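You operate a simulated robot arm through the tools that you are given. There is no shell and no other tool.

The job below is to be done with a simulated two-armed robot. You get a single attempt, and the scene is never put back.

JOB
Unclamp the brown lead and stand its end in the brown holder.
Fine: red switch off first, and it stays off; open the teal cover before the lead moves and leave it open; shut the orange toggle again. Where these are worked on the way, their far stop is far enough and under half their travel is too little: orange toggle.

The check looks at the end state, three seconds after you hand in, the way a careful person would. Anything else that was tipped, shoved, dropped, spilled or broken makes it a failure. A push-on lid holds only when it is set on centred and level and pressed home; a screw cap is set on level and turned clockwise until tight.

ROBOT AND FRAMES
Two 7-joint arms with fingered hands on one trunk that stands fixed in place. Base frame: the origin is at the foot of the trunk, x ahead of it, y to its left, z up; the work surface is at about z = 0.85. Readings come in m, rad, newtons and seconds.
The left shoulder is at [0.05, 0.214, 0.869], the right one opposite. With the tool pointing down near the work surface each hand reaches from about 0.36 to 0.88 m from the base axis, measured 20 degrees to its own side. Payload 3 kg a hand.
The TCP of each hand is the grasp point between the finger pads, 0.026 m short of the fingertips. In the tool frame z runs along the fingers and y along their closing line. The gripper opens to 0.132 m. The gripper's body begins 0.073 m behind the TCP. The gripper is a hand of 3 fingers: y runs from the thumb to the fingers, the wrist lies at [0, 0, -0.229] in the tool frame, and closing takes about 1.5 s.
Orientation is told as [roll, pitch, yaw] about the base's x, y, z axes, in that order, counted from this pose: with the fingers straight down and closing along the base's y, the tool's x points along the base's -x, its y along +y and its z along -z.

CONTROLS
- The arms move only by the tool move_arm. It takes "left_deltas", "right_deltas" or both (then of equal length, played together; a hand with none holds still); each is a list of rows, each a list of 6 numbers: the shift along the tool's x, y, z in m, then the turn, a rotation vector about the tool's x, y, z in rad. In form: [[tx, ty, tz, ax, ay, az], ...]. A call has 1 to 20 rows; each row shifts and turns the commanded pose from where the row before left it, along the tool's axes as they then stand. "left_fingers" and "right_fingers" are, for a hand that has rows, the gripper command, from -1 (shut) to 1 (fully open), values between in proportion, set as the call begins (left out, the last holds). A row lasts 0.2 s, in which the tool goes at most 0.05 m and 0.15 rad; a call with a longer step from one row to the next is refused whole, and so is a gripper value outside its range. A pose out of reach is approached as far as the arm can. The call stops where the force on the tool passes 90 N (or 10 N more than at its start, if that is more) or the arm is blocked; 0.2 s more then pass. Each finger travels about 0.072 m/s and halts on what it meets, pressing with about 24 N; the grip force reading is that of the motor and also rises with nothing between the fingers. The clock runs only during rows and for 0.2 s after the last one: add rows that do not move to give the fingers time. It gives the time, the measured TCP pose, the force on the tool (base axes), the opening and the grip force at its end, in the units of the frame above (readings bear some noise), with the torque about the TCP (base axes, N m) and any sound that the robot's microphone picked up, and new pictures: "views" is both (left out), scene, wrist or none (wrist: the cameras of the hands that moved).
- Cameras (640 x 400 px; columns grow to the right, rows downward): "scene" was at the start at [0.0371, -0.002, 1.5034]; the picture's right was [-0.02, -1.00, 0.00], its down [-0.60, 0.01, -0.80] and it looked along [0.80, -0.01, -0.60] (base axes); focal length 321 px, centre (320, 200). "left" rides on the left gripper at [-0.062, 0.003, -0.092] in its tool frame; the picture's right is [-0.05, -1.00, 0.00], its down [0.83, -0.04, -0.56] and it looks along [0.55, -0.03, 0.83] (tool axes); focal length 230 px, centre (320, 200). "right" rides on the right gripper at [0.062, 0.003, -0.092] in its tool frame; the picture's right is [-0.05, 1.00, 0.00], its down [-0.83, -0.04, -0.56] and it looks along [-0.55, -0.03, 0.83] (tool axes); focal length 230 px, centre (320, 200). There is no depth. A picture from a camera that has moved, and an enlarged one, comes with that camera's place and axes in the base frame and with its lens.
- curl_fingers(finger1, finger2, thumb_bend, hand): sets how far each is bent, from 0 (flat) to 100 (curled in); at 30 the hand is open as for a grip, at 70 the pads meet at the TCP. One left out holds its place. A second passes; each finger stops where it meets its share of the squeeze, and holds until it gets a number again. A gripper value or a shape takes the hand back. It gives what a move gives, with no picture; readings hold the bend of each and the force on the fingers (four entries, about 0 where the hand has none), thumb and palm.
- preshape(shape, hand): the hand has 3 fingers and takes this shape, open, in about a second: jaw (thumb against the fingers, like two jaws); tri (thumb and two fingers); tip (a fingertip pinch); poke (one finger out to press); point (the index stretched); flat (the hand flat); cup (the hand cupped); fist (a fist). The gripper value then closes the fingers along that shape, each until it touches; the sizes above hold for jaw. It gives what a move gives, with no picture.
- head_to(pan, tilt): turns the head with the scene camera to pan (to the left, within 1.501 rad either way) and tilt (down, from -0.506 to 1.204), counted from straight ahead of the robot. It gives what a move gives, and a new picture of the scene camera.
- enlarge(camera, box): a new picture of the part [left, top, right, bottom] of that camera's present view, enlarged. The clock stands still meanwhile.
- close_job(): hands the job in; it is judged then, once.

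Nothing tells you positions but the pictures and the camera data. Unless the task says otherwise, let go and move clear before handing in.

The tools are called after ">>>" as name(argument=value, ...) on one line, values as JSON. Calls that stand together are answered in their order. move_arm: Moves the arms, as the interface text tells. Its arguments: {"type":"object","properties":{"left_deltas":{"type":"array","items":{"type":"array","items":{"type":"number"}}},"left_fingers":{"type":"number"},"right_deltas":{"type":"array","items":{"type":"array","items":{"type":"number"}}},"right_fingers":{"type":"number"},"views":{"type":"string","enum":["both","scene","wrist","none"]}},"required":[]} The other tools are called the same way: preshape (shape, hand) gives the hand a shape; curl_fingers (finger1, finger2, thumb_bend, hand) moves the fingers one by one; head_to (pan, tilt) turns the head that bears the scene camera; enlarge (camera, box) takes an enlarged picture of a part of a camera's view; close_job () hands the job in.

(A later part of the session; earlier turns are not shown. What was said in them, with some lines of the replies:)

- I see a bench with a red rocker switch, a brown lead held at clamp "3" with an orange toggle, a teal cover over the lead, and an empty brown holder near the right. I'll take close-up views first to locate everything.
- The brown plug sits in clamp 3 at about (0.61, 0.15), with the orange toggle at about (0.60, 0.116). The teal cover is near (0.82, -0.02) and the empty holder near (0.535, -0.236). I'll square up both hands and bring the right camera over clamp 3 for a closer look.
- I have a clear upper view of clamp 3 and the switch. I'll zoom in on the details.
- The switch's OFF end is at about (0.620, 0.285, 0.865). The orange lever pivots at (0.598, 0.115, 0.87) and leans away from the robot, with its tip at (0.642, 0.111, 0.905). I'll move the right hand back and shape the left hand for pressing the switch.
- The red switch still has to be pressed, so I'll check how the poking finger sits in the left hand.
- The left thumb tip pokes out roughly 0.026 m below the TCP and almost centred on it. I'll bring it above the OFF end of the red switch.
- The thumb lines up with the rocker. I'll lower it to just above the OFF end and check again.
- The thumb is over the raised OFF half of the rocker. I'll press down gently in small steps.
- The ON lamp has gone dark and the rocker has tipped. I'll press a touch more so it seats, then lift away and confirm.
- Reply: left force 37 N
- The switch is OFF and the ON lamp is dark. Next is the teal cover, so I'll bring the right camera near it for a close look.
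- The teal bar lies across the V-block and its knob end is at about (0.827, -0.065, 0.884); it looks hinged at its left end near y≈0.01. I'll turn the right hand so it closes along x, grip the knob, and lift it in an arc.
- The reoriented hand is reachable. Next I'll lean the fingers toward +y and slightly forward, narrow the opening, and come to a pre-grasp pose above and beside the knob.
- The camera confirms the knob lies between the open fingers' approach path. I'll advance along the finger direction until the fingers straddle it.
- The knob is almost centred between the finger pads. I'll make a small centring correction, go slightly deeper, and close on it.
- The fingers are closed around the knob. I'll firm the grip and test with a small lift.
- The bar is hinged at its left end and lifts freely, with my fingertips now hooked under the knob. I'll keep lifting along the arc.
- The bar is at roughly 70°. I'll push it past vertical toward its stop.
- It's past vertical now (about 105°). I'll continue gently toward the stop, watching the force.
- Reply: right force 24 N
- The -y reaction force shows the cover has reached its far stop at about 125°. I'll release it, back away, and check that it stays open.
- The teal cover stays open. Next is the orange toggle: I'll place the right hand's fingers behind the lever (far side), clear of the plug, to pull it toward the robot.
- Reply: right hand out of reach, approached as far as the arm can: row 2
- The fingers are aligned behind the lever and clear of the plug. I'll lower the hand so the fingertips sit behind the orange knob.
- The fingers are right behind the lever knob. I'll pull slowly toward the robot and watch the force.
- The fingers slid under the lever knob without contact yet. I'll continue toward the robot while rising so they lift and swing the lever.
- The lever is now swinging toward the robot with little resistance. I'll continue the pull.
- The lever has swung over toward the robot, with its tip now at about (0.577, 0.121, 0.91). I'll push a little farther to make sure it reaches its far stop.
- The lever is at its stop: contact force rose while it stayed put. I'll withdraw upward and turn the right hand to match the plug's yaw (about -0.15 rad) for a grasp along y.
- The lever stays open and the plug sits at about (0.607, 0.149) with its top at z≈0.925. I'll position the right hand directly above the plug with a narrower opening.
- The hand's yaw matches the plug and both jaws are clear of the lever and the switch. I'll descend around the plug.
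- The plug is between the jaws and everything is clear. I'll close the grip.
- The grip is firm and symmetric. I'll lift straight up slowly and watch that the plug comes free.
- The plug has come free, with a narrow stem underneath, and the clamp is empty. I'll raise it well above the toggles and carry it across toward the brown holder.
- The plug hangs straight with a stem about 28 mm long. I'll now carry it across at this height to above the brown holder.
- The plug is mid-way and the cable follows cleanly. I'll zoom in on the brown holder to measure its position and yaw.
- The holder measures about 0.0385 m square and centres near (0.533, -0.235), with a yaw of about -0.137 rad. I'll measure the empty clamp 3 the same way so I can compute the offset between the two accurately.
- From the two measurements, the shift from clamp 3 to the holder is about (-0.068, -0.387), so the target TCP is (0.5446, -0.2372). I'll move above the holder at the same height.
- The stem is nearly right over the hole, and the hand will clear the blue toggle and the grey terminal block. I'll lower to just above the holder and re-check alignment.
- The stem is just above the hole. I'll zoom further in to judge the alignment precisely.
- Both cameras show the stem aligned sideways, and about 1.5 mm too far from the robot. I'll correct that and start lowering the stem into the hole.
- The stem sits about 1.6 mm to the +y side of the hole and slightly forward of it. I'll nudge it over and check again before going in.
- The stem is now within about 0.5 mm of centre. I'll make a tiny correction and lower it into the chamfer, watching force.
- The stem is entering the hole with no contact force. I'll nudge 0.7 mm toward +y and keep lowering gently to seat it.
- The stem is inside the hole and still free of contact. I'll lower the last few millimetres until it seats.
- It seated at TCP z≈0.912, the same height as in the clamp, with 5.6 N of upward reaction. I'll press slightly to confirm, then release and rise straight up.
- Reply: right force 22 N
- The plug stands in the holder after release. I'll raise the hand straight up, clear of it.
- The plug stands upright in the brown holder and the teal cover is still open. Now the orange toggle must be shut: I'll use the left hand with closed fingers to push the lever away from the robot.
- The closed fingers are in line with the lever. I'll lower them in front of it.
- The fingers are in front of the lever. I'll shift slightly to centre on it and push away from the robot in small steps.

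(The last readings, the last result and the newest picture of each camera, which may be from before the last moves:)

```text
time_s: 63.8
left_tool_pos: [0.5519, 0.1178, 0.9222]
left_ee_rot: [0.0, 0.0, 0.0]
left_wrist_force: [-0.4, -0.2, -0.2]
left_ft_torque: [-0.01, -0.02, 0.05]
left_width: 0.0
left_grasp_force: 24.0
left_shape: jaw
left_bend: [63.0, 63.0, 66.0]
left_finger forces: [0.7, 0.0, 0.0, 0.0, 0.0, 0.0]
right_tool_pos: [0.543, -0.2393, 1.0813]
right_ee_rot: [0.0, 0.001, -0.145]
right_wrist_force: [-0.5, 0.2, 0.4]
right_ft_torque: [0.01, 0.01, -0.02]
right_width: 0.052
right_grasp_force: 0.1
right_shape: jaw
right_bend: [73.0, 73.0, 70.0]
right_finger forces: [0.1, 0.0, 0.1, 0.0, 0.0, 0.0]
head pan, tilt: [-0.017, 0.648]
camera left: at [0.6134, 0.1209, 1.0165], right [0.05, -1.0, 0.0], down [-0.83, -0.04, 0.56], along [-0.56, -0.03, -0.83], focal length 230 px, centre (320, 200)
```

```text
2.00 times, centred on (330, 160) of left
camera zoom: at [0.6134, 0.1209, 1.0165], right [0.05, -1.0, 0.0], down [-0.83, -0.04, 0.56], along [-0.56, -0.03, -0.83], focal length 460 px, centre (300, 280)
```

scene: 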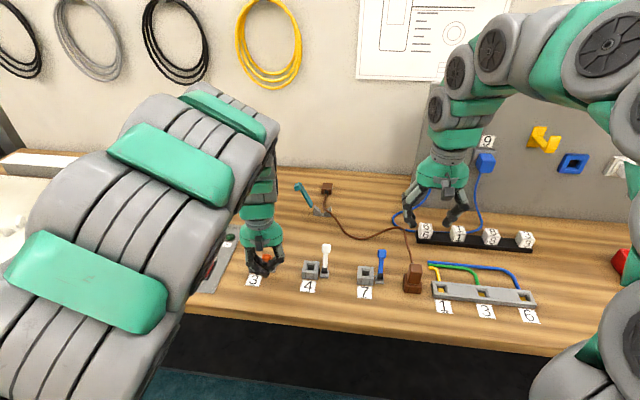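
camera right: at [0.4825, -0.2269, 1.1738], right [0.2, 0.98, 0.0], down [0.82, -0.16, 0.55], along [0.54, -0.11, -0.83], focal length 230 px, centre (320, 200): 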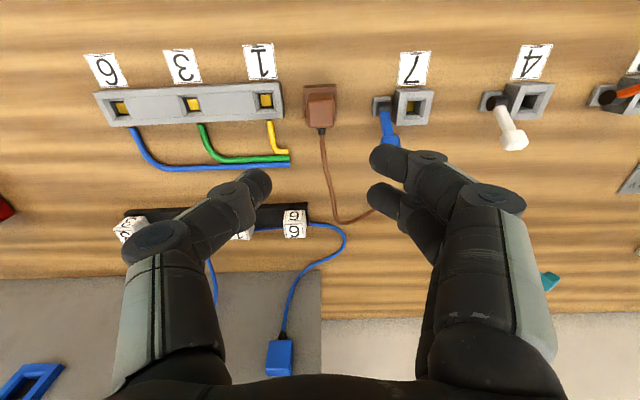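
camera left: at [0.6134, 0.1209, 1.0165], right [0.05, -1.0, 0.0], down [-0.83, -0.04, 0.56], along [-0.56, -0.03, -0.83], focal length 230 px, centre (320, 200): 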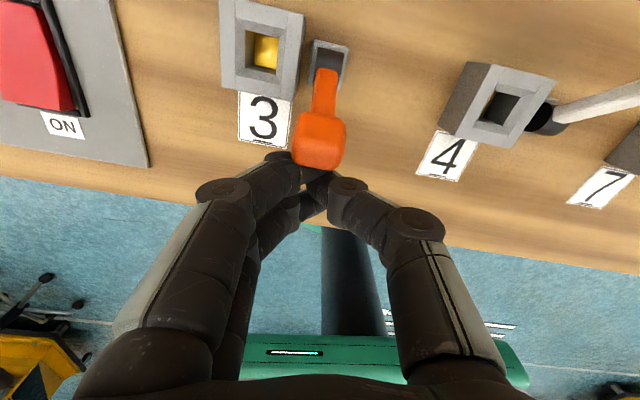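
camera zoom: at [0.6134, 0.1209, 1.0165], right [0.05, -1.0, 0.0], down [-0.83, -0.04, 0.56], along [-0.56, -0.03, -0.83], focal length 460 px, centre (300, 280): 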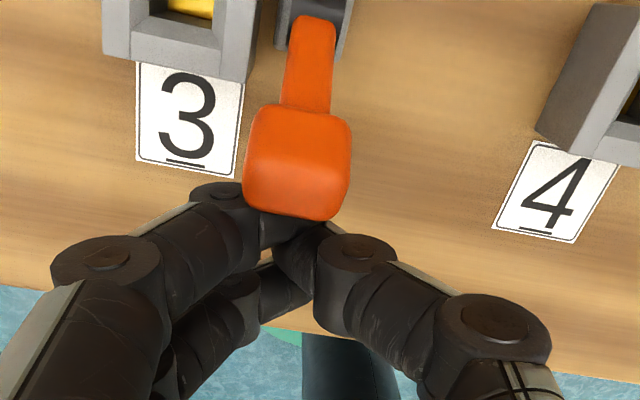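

The finger is just touching the lever knob. I'll continue pushing it over centre.

>>> move_arm(left_deltas=[[-0.007, 0, -0.001, 0, 0, 0], [-0.007, 0, -0.001, 0, 0, 0], [-0.007, 0, 0, 0, 0, 0], [-0.007, 0, 0, 0, 0, 0], [-0.007, -0.001, 0, 0, 0, 0], [0, 0, 0, 0, 0, 0]])

>>> enlarge(camera="left", box=[180, 60, 480, 260])

>>> enlarge(camera="scene", box=[210, 180, 330, 290])

```text
time_s: 65.2
left_tool_pos: [0.5878, 0.1178, 0.925]
left_ee_rot: [0.001, 0.0, 0.0]
left_wrist_force: [0.0, 1.0, 0.4]
left_ft_torque: [-0.03, 0.0, 0.0]
left_width: 0.0
left_grasp_force: 23.9
left_shape: jaw
left_bend: [63.0, 63.0, 66.0]
left_finger forces: [0.0, 0.0, 0.1, 0.1, 0.0, 0.0]
right_tool_pos: [0.5427, -0.2386, 1.0803]
right_ee_rot: [0.0, 0.002, -0.147]
right_wrist_force: [0.0, -0.8, 0.2]
right_ft_torque: [-0.01, -0.01, -0.01]
right_width: 0.0523
right_grasp_force: 0.0
right_shape: jaw
right_bend: [73.0, 73.0, 70.0]
right_finger forces: [0.0, 0.0, 0.0, 0.1, 0.1, 0.0]
head pan, tilt: [-0.017, 0.648]
camera left: at [0.6486, 0.121, 1.0192], right [0.05, -1.0, 0.0], down [-0.83, -0.04, 0.55], along [-0.55, -0.03, -0.83], focal length 230 px, centre (320, 200)
```

scene: 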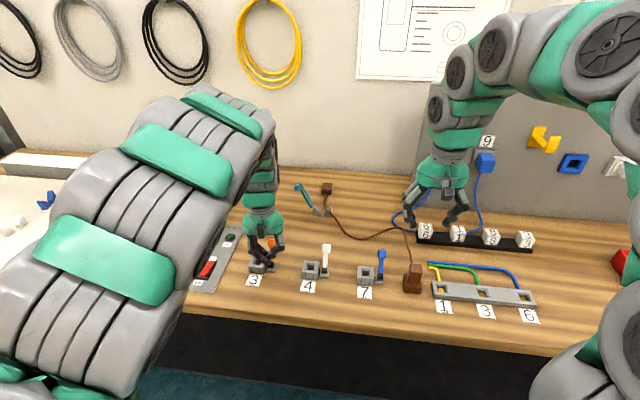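
left: 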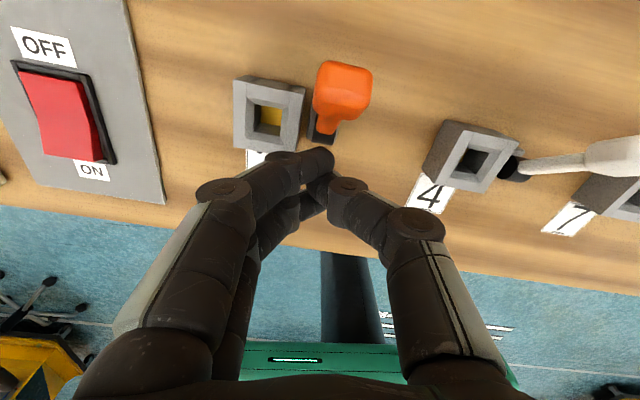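

```text
2.00 times, centred on (330, 160) of left
camera zoom: at [0.6486, 0.121, 1.0192], right [0.05, -1.0, 0.0], down [-0.83, -0.04, 0.55], along [-0.55, -0.03, -0.83], focal length 460 px, centre (300, 280)
```

zoom: 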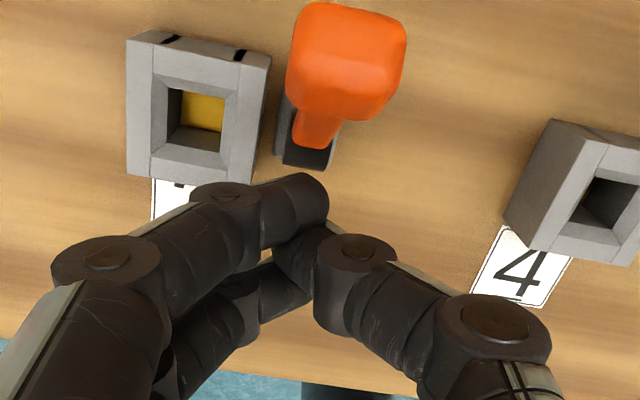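

```text
3.64 times, centred on (270, 235) of scene
camera zoom: at [0.0371, -0.002, 1.5034], right [-0.02, -1.0, 0.0], down [-0.6, 0.01, -0.8], along [0.8, -0.01, -0.6], focal length 1167 px, centre (502, 73)
```

zoom: 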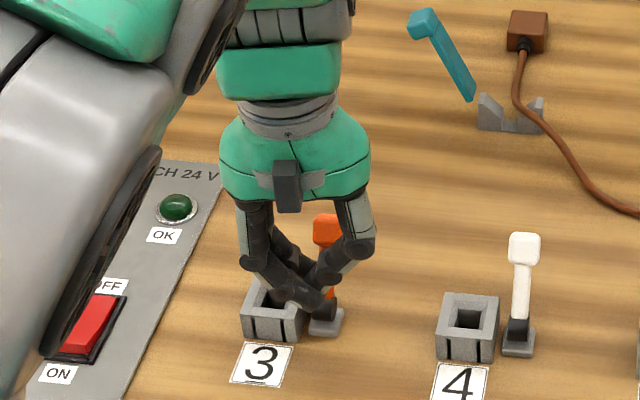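

The lever has swung over to its original lean. I'll press it gently against its closed stop to be sure it's fully shut.

>>> move_arm(left_deltas=[[-0.006, -0.001, 0, 0, 0, 0], [-0.005, 0, 0, 0, 0, 0], [-0.004, 0, 0, 0, 0, 0], [-0.003, 0, 0, 0, 0, 0], [0, 0, 0, 0, 0, 0]])

>>> enlarge(camera="left", box=[180, 60, 480, 260])

>>> enlarge(camera="scene", box=[210, 180, 330, 290])

```text
time_s: 66.4
left_tool_pos: [0.6028, 0.1168, 0.9258]
left_ee_rot: [-0.001, 0.003, 0.001]
left_wrist_force: [-29.7, 3.6, 10.9]
left_ft_torque: [0.11, 0.63, 0.04]
left_width: 0.0
left_grasp_force: 23.7
left_shape: jaw
left_bend: [65.0, 63.0, 66.0]
left_finger forces: [41.8, 0.1, 0.0, 0.1, 0.1, 0.0]
right_tool_pos: [0.5425, -0.2386, 1.0803]
right_ee_rot: [0.001, 0.0, -0.145]
right_wrist_force: [-0.7, -0.4, 0.2]
right_ft_torque: [0.01, 0.0, 0.04]
right_width: 0.0524
right_grasp_force: 0.1
right_shape: jaw
right_bend: [73.0, 73.0, 70.0]
right_finger forces: [0.0, 0.0, 0.0, 0.0, 0.0, 0.0]
head pan, tilt: [-0.017, 0.648]
camera left: at [0.6648, 0.1198, 1.0187], right [0.05, -1.0, 0.0], down [-0.83, -0.04, 0.56], along [-0.56, -0.03, -0.83], focal length 230 px, centre (320, 200)
```

scene: 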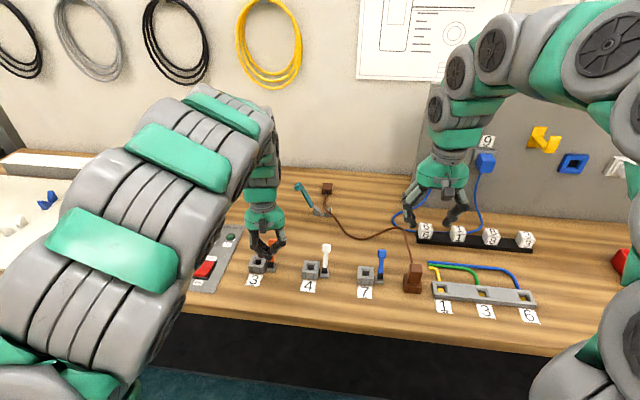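
left: 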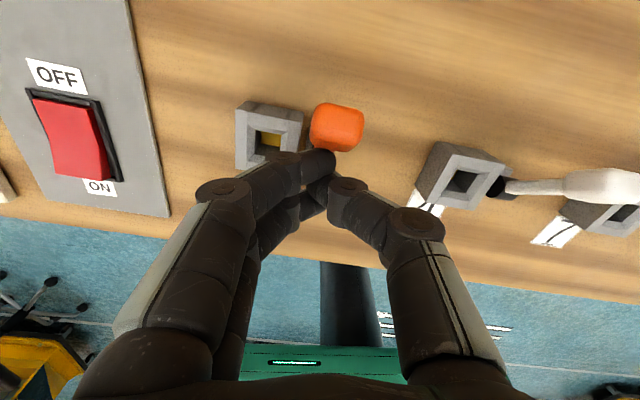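

```text
2.00 times, centred on (330, 160) of left
camera zoom: at [0.6648, 0.1198, 1.0187], right [0.05, -1.0, 0.0], down [-0.83, -0.04, 0.56], along [-0.56, -0.03, -0.83], focal length 460 px, centre (300, 280)
```

zoom: 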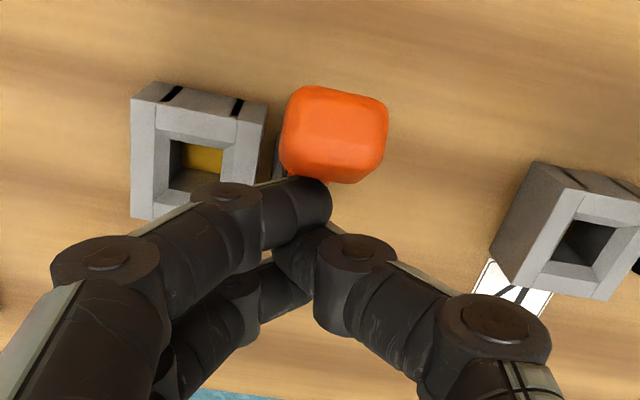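

```text
3.64 times, centred on (270, 235) of scene
camera zoom: at [0.0365, -0.0019, 1.5034], right [-0.02, -1.0, 0.0], down [-0.6, 0.01, -0.8], along [0.8, -0.01, -0.6], focal length 1167 px, centre (502, 73)
```

zoom: 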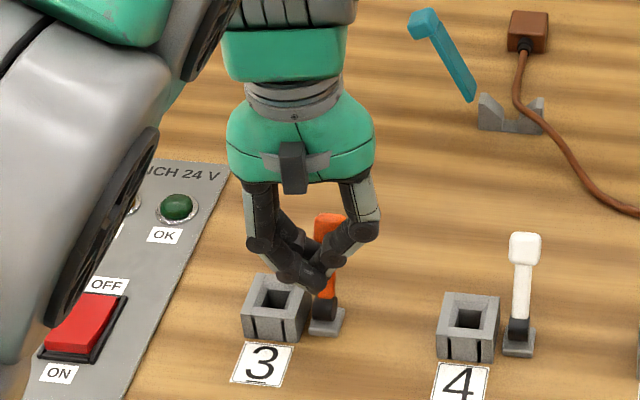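

The lever is firmly against its closed stop. I'll back off, rise, and move the left hand clear.

>>> move_arm(left_deltas=[[0.006, 0, 0, 0, 0, 0], [0.012, 0, 0, 0, 0, 0], [0.012, 0, -0.01, 0, 0, 0], [0, 0, -0.04, 0, 0, 0], [0, 0, -0.045, 0, 0, 0], [0, 0, -0.04, 0, 0, 0], [0, 0.04, -0.01, 0, 0, 0], [0, 0.045, 0, 0, 0, 0], [0, 0.045, 0, 0, 0, 0], [0, 0.045, 0, 0, 0, 0], [0, 0.045, 0, 0, 0, 0], [0, 0.045, 0, 0, 0, 0], [0, 0, 0, 0, 0, 0]], right_deltas=[[0, 0, 0, 0, 0, 0], [0, 0, 0, 0, 0, 0], [0, 0, 0, 0, 0, 0], [0, -0.02, -0.01, 0, 0, 0], [0, -0.03, -0.01, 0, 0, 0], [0, -0.03, -0.01, 0, 0, 0], [0, -0.03, 0, 0, 0, 0], [0, -0.03, 0, 0, 0, 0], [0, 0, 0, 0, 0, 0], [0, 0, 0, 0, 0, 0], [0, 0, 0, 0, 0, 0], [0, 0, 0, 0, 0, 0], [0, 0, 0, 0, 0, 0]])

>>> enlarge(camera="scene", box=[160, 200, 340, 310])

>>> enlarge(camera="scene", box=[280, 170, 460, 310])

>>> enlarge(camera="scene", box=[225, 220, 305, 290])

```text
time_s: 69.2
left_tool_pos: [0.5728, 0.3807, 1.0672]
left_ee_rot: [0.002, 0.0, 0.0]
left_wrist_force: [0.2, -0.1, -0.2]
left_ft_torque: [0.01, -0.01, 0.04]
left_width: 0.0001
left_grasp_force: 23.8
left_shape: jaw
left_bend: [64.0, 63.0, 66.0]
left_finger forces: [0.1, 0.0, 0.0, 0.1, 0.0, 0.1]
right_tool_pos: [0.5237, -0.3777, 1.1064]
right_ee_rot: [0.001, 0.0, -0.147]
right_wrist_force: [-0.3, -0.5, 0.3]
right_ft_torque: [0.03, -0.01, 0.0]
right_width: 0.0523
right_grasp_force: 0.1
right_shape: jaw
right_bend: [73.0, 73.0, 70.0]
right_finger forces: [0.0, 0.0, 0.1, 0.1, 0.1, 0.0]
head pan, tilt: [-0.017, 0.648]
camera right: at [0.4637, -0.3647, 1.1985], right [0.2, 0.98, 0.0], down [0.82, -0.16, 0.56], along [0.54, -0.11, -0.83], focal length 230 px, centre (320, 200)
camera left: at [0.6344, 0.384, 1.1595], right [0.05, -1.0, 0.0], down [-0.83, -0.04, 0.56], along [-0.55, -0.03, -0.83], focal length 230 px, centre (320, 200)
```

scene: 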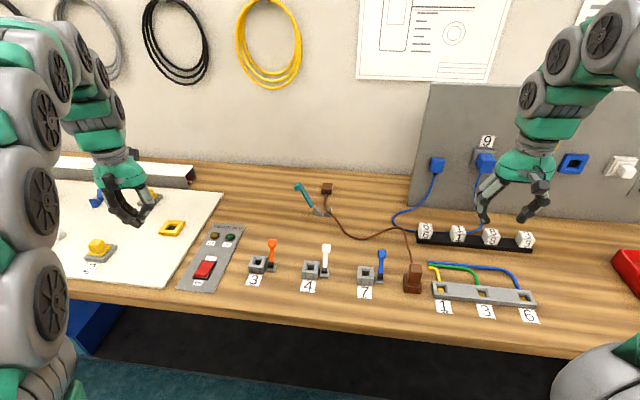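
right: 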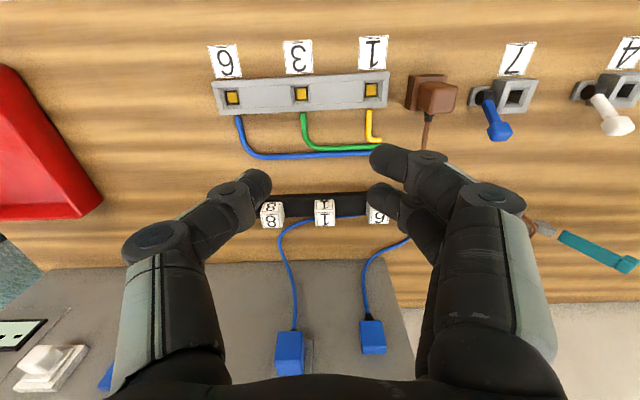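
left: 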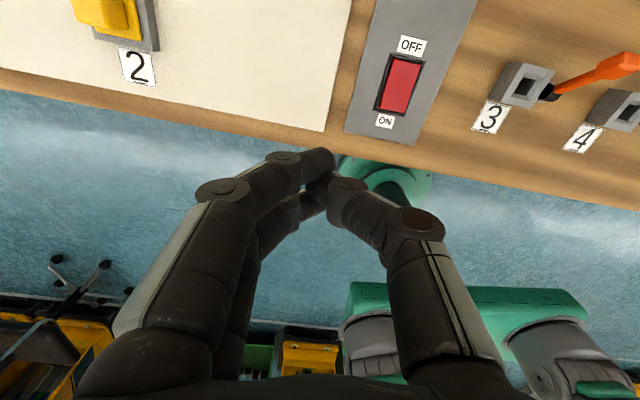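

```text
3.56 times, centred on (250, 255) of scene
camera zoom: at [0.0371, -0.002, 1.5034], right [-0.02, -1.0, 0.0], down [-0.6, 0.01, -0.8], along [0.8, -0.01, -0.6], focal length 1141 px, centre (569, 4)
```

zoom: 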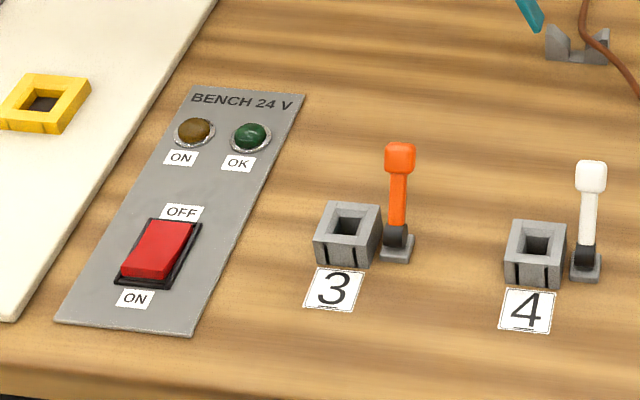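

```text
2.86 times, centred on (370, 240) of scene
camera zoom: at [0.0371, -0.002, 1.5034], right [-0.02, -1.0, 0.0], down [-0.6, 0.01, -0.8], along [0.8, -0.01, -0.6], focal length 917 px, centre (177, 86)
```

zoom: 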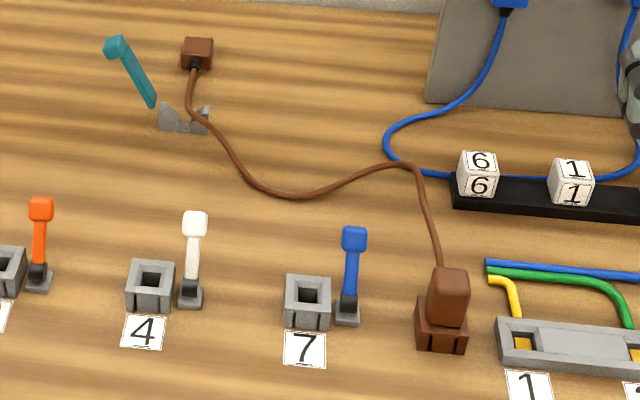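

```text
5.71 times, centred on (265, 255) of scene
camera zoom: at [0.0371, -0.002, 1.5034], right [-0.02, -1.0, 0.0], down [-0.6, 0.01, -0.8], along [0.8, -0.01, -0.6], focal length 1834 px, centre (634, -114)
```

zoom: 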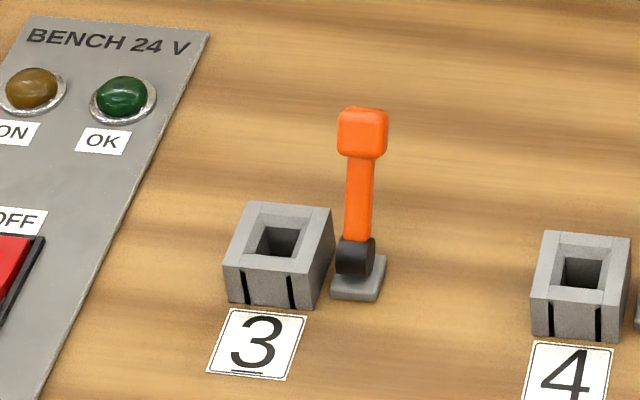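

The orange toggle is back exactly where it started, the switch is OFF with its lamp dark, and the cover is open. One last close look at the plug in the holder.

>>> enlarge(camera="scene", box=[385, 245, 445, 305])

>>> enlarge(camera="right", box=[370, 50, 530, 150])

>>> enlarge(camera="scene", box=[280, 165, 360, 225])

```text
6.67 times, centred on (415, 275) of scene
camera zoom: at [0.0371, -0.002, 1.5034], right [-0.02, -1.0, 0.0], down [-0.6, 0.01, -0.8], along [0.8, -0.01, -0.6], focal length 2139 px, centre (-313, -300)
```

zoom: 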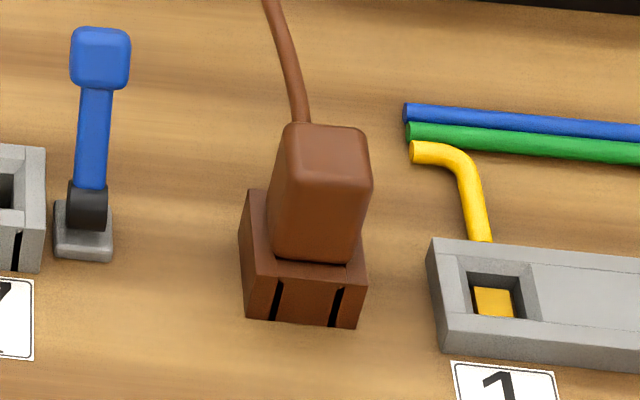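

```text
4.00 times, centred on (450, 100) of right
camera zoom: at [0.4637, -0.3647, 1.1985], right [0.2, 0.98, 0.0], down [0.82, -0.16, 0.56], along [0.54, -0.11, -0.83], focal length 920 px, centre (-200, 600)
```

zoom: 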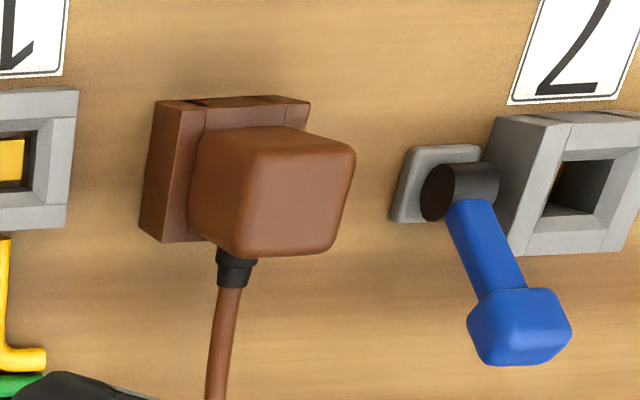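

```text
6.67 times, centred on (320, 195) of scene
camera zoom: at [0.0371, -0.002, 1.5034], right [-0.02, -1.0, 0.0], down [-0.6, 0.01, -0.8], along [0.8, -0.01, -0.6], focal length 2139 px, centre (320, 233)
```

zoom: 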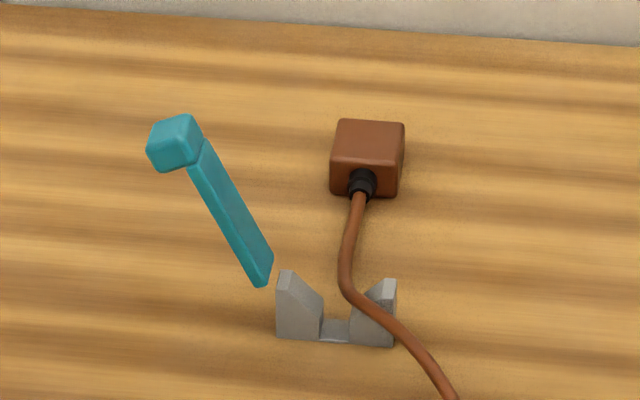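

The plug stands seated and level in the brown holder. The teal cover is open, the switch is off, the orange toggle is shut again, and both hands are clear, so I'm handing the job in.

>>> close_job()

```text
The job is handed in.
```

The brown lead is out of clamp 3, and its end now stands seated in the brown holder. I handed the job in, but the check's result hasn't come back to me.

| Item | How I left it |
|---|---|
| Red switch | I pressed it off first, and its ON lamp has stayed dark since. |
| Teal cover | I opened it to its far stop before the lead moved, and it's still open. |
| Orange toggle | I opened it to its stop to free the lead, then pushed it firmly shut. It's back where it started. |
| Brown lead | It went into the holder without catching and seated at the same height as in the clamp. It held upright when I let go. |

In the last pictures, nothing else looked tipped or moved, including the white and blue toggles beside the lead's path. Both hands are empty and clear of the work.
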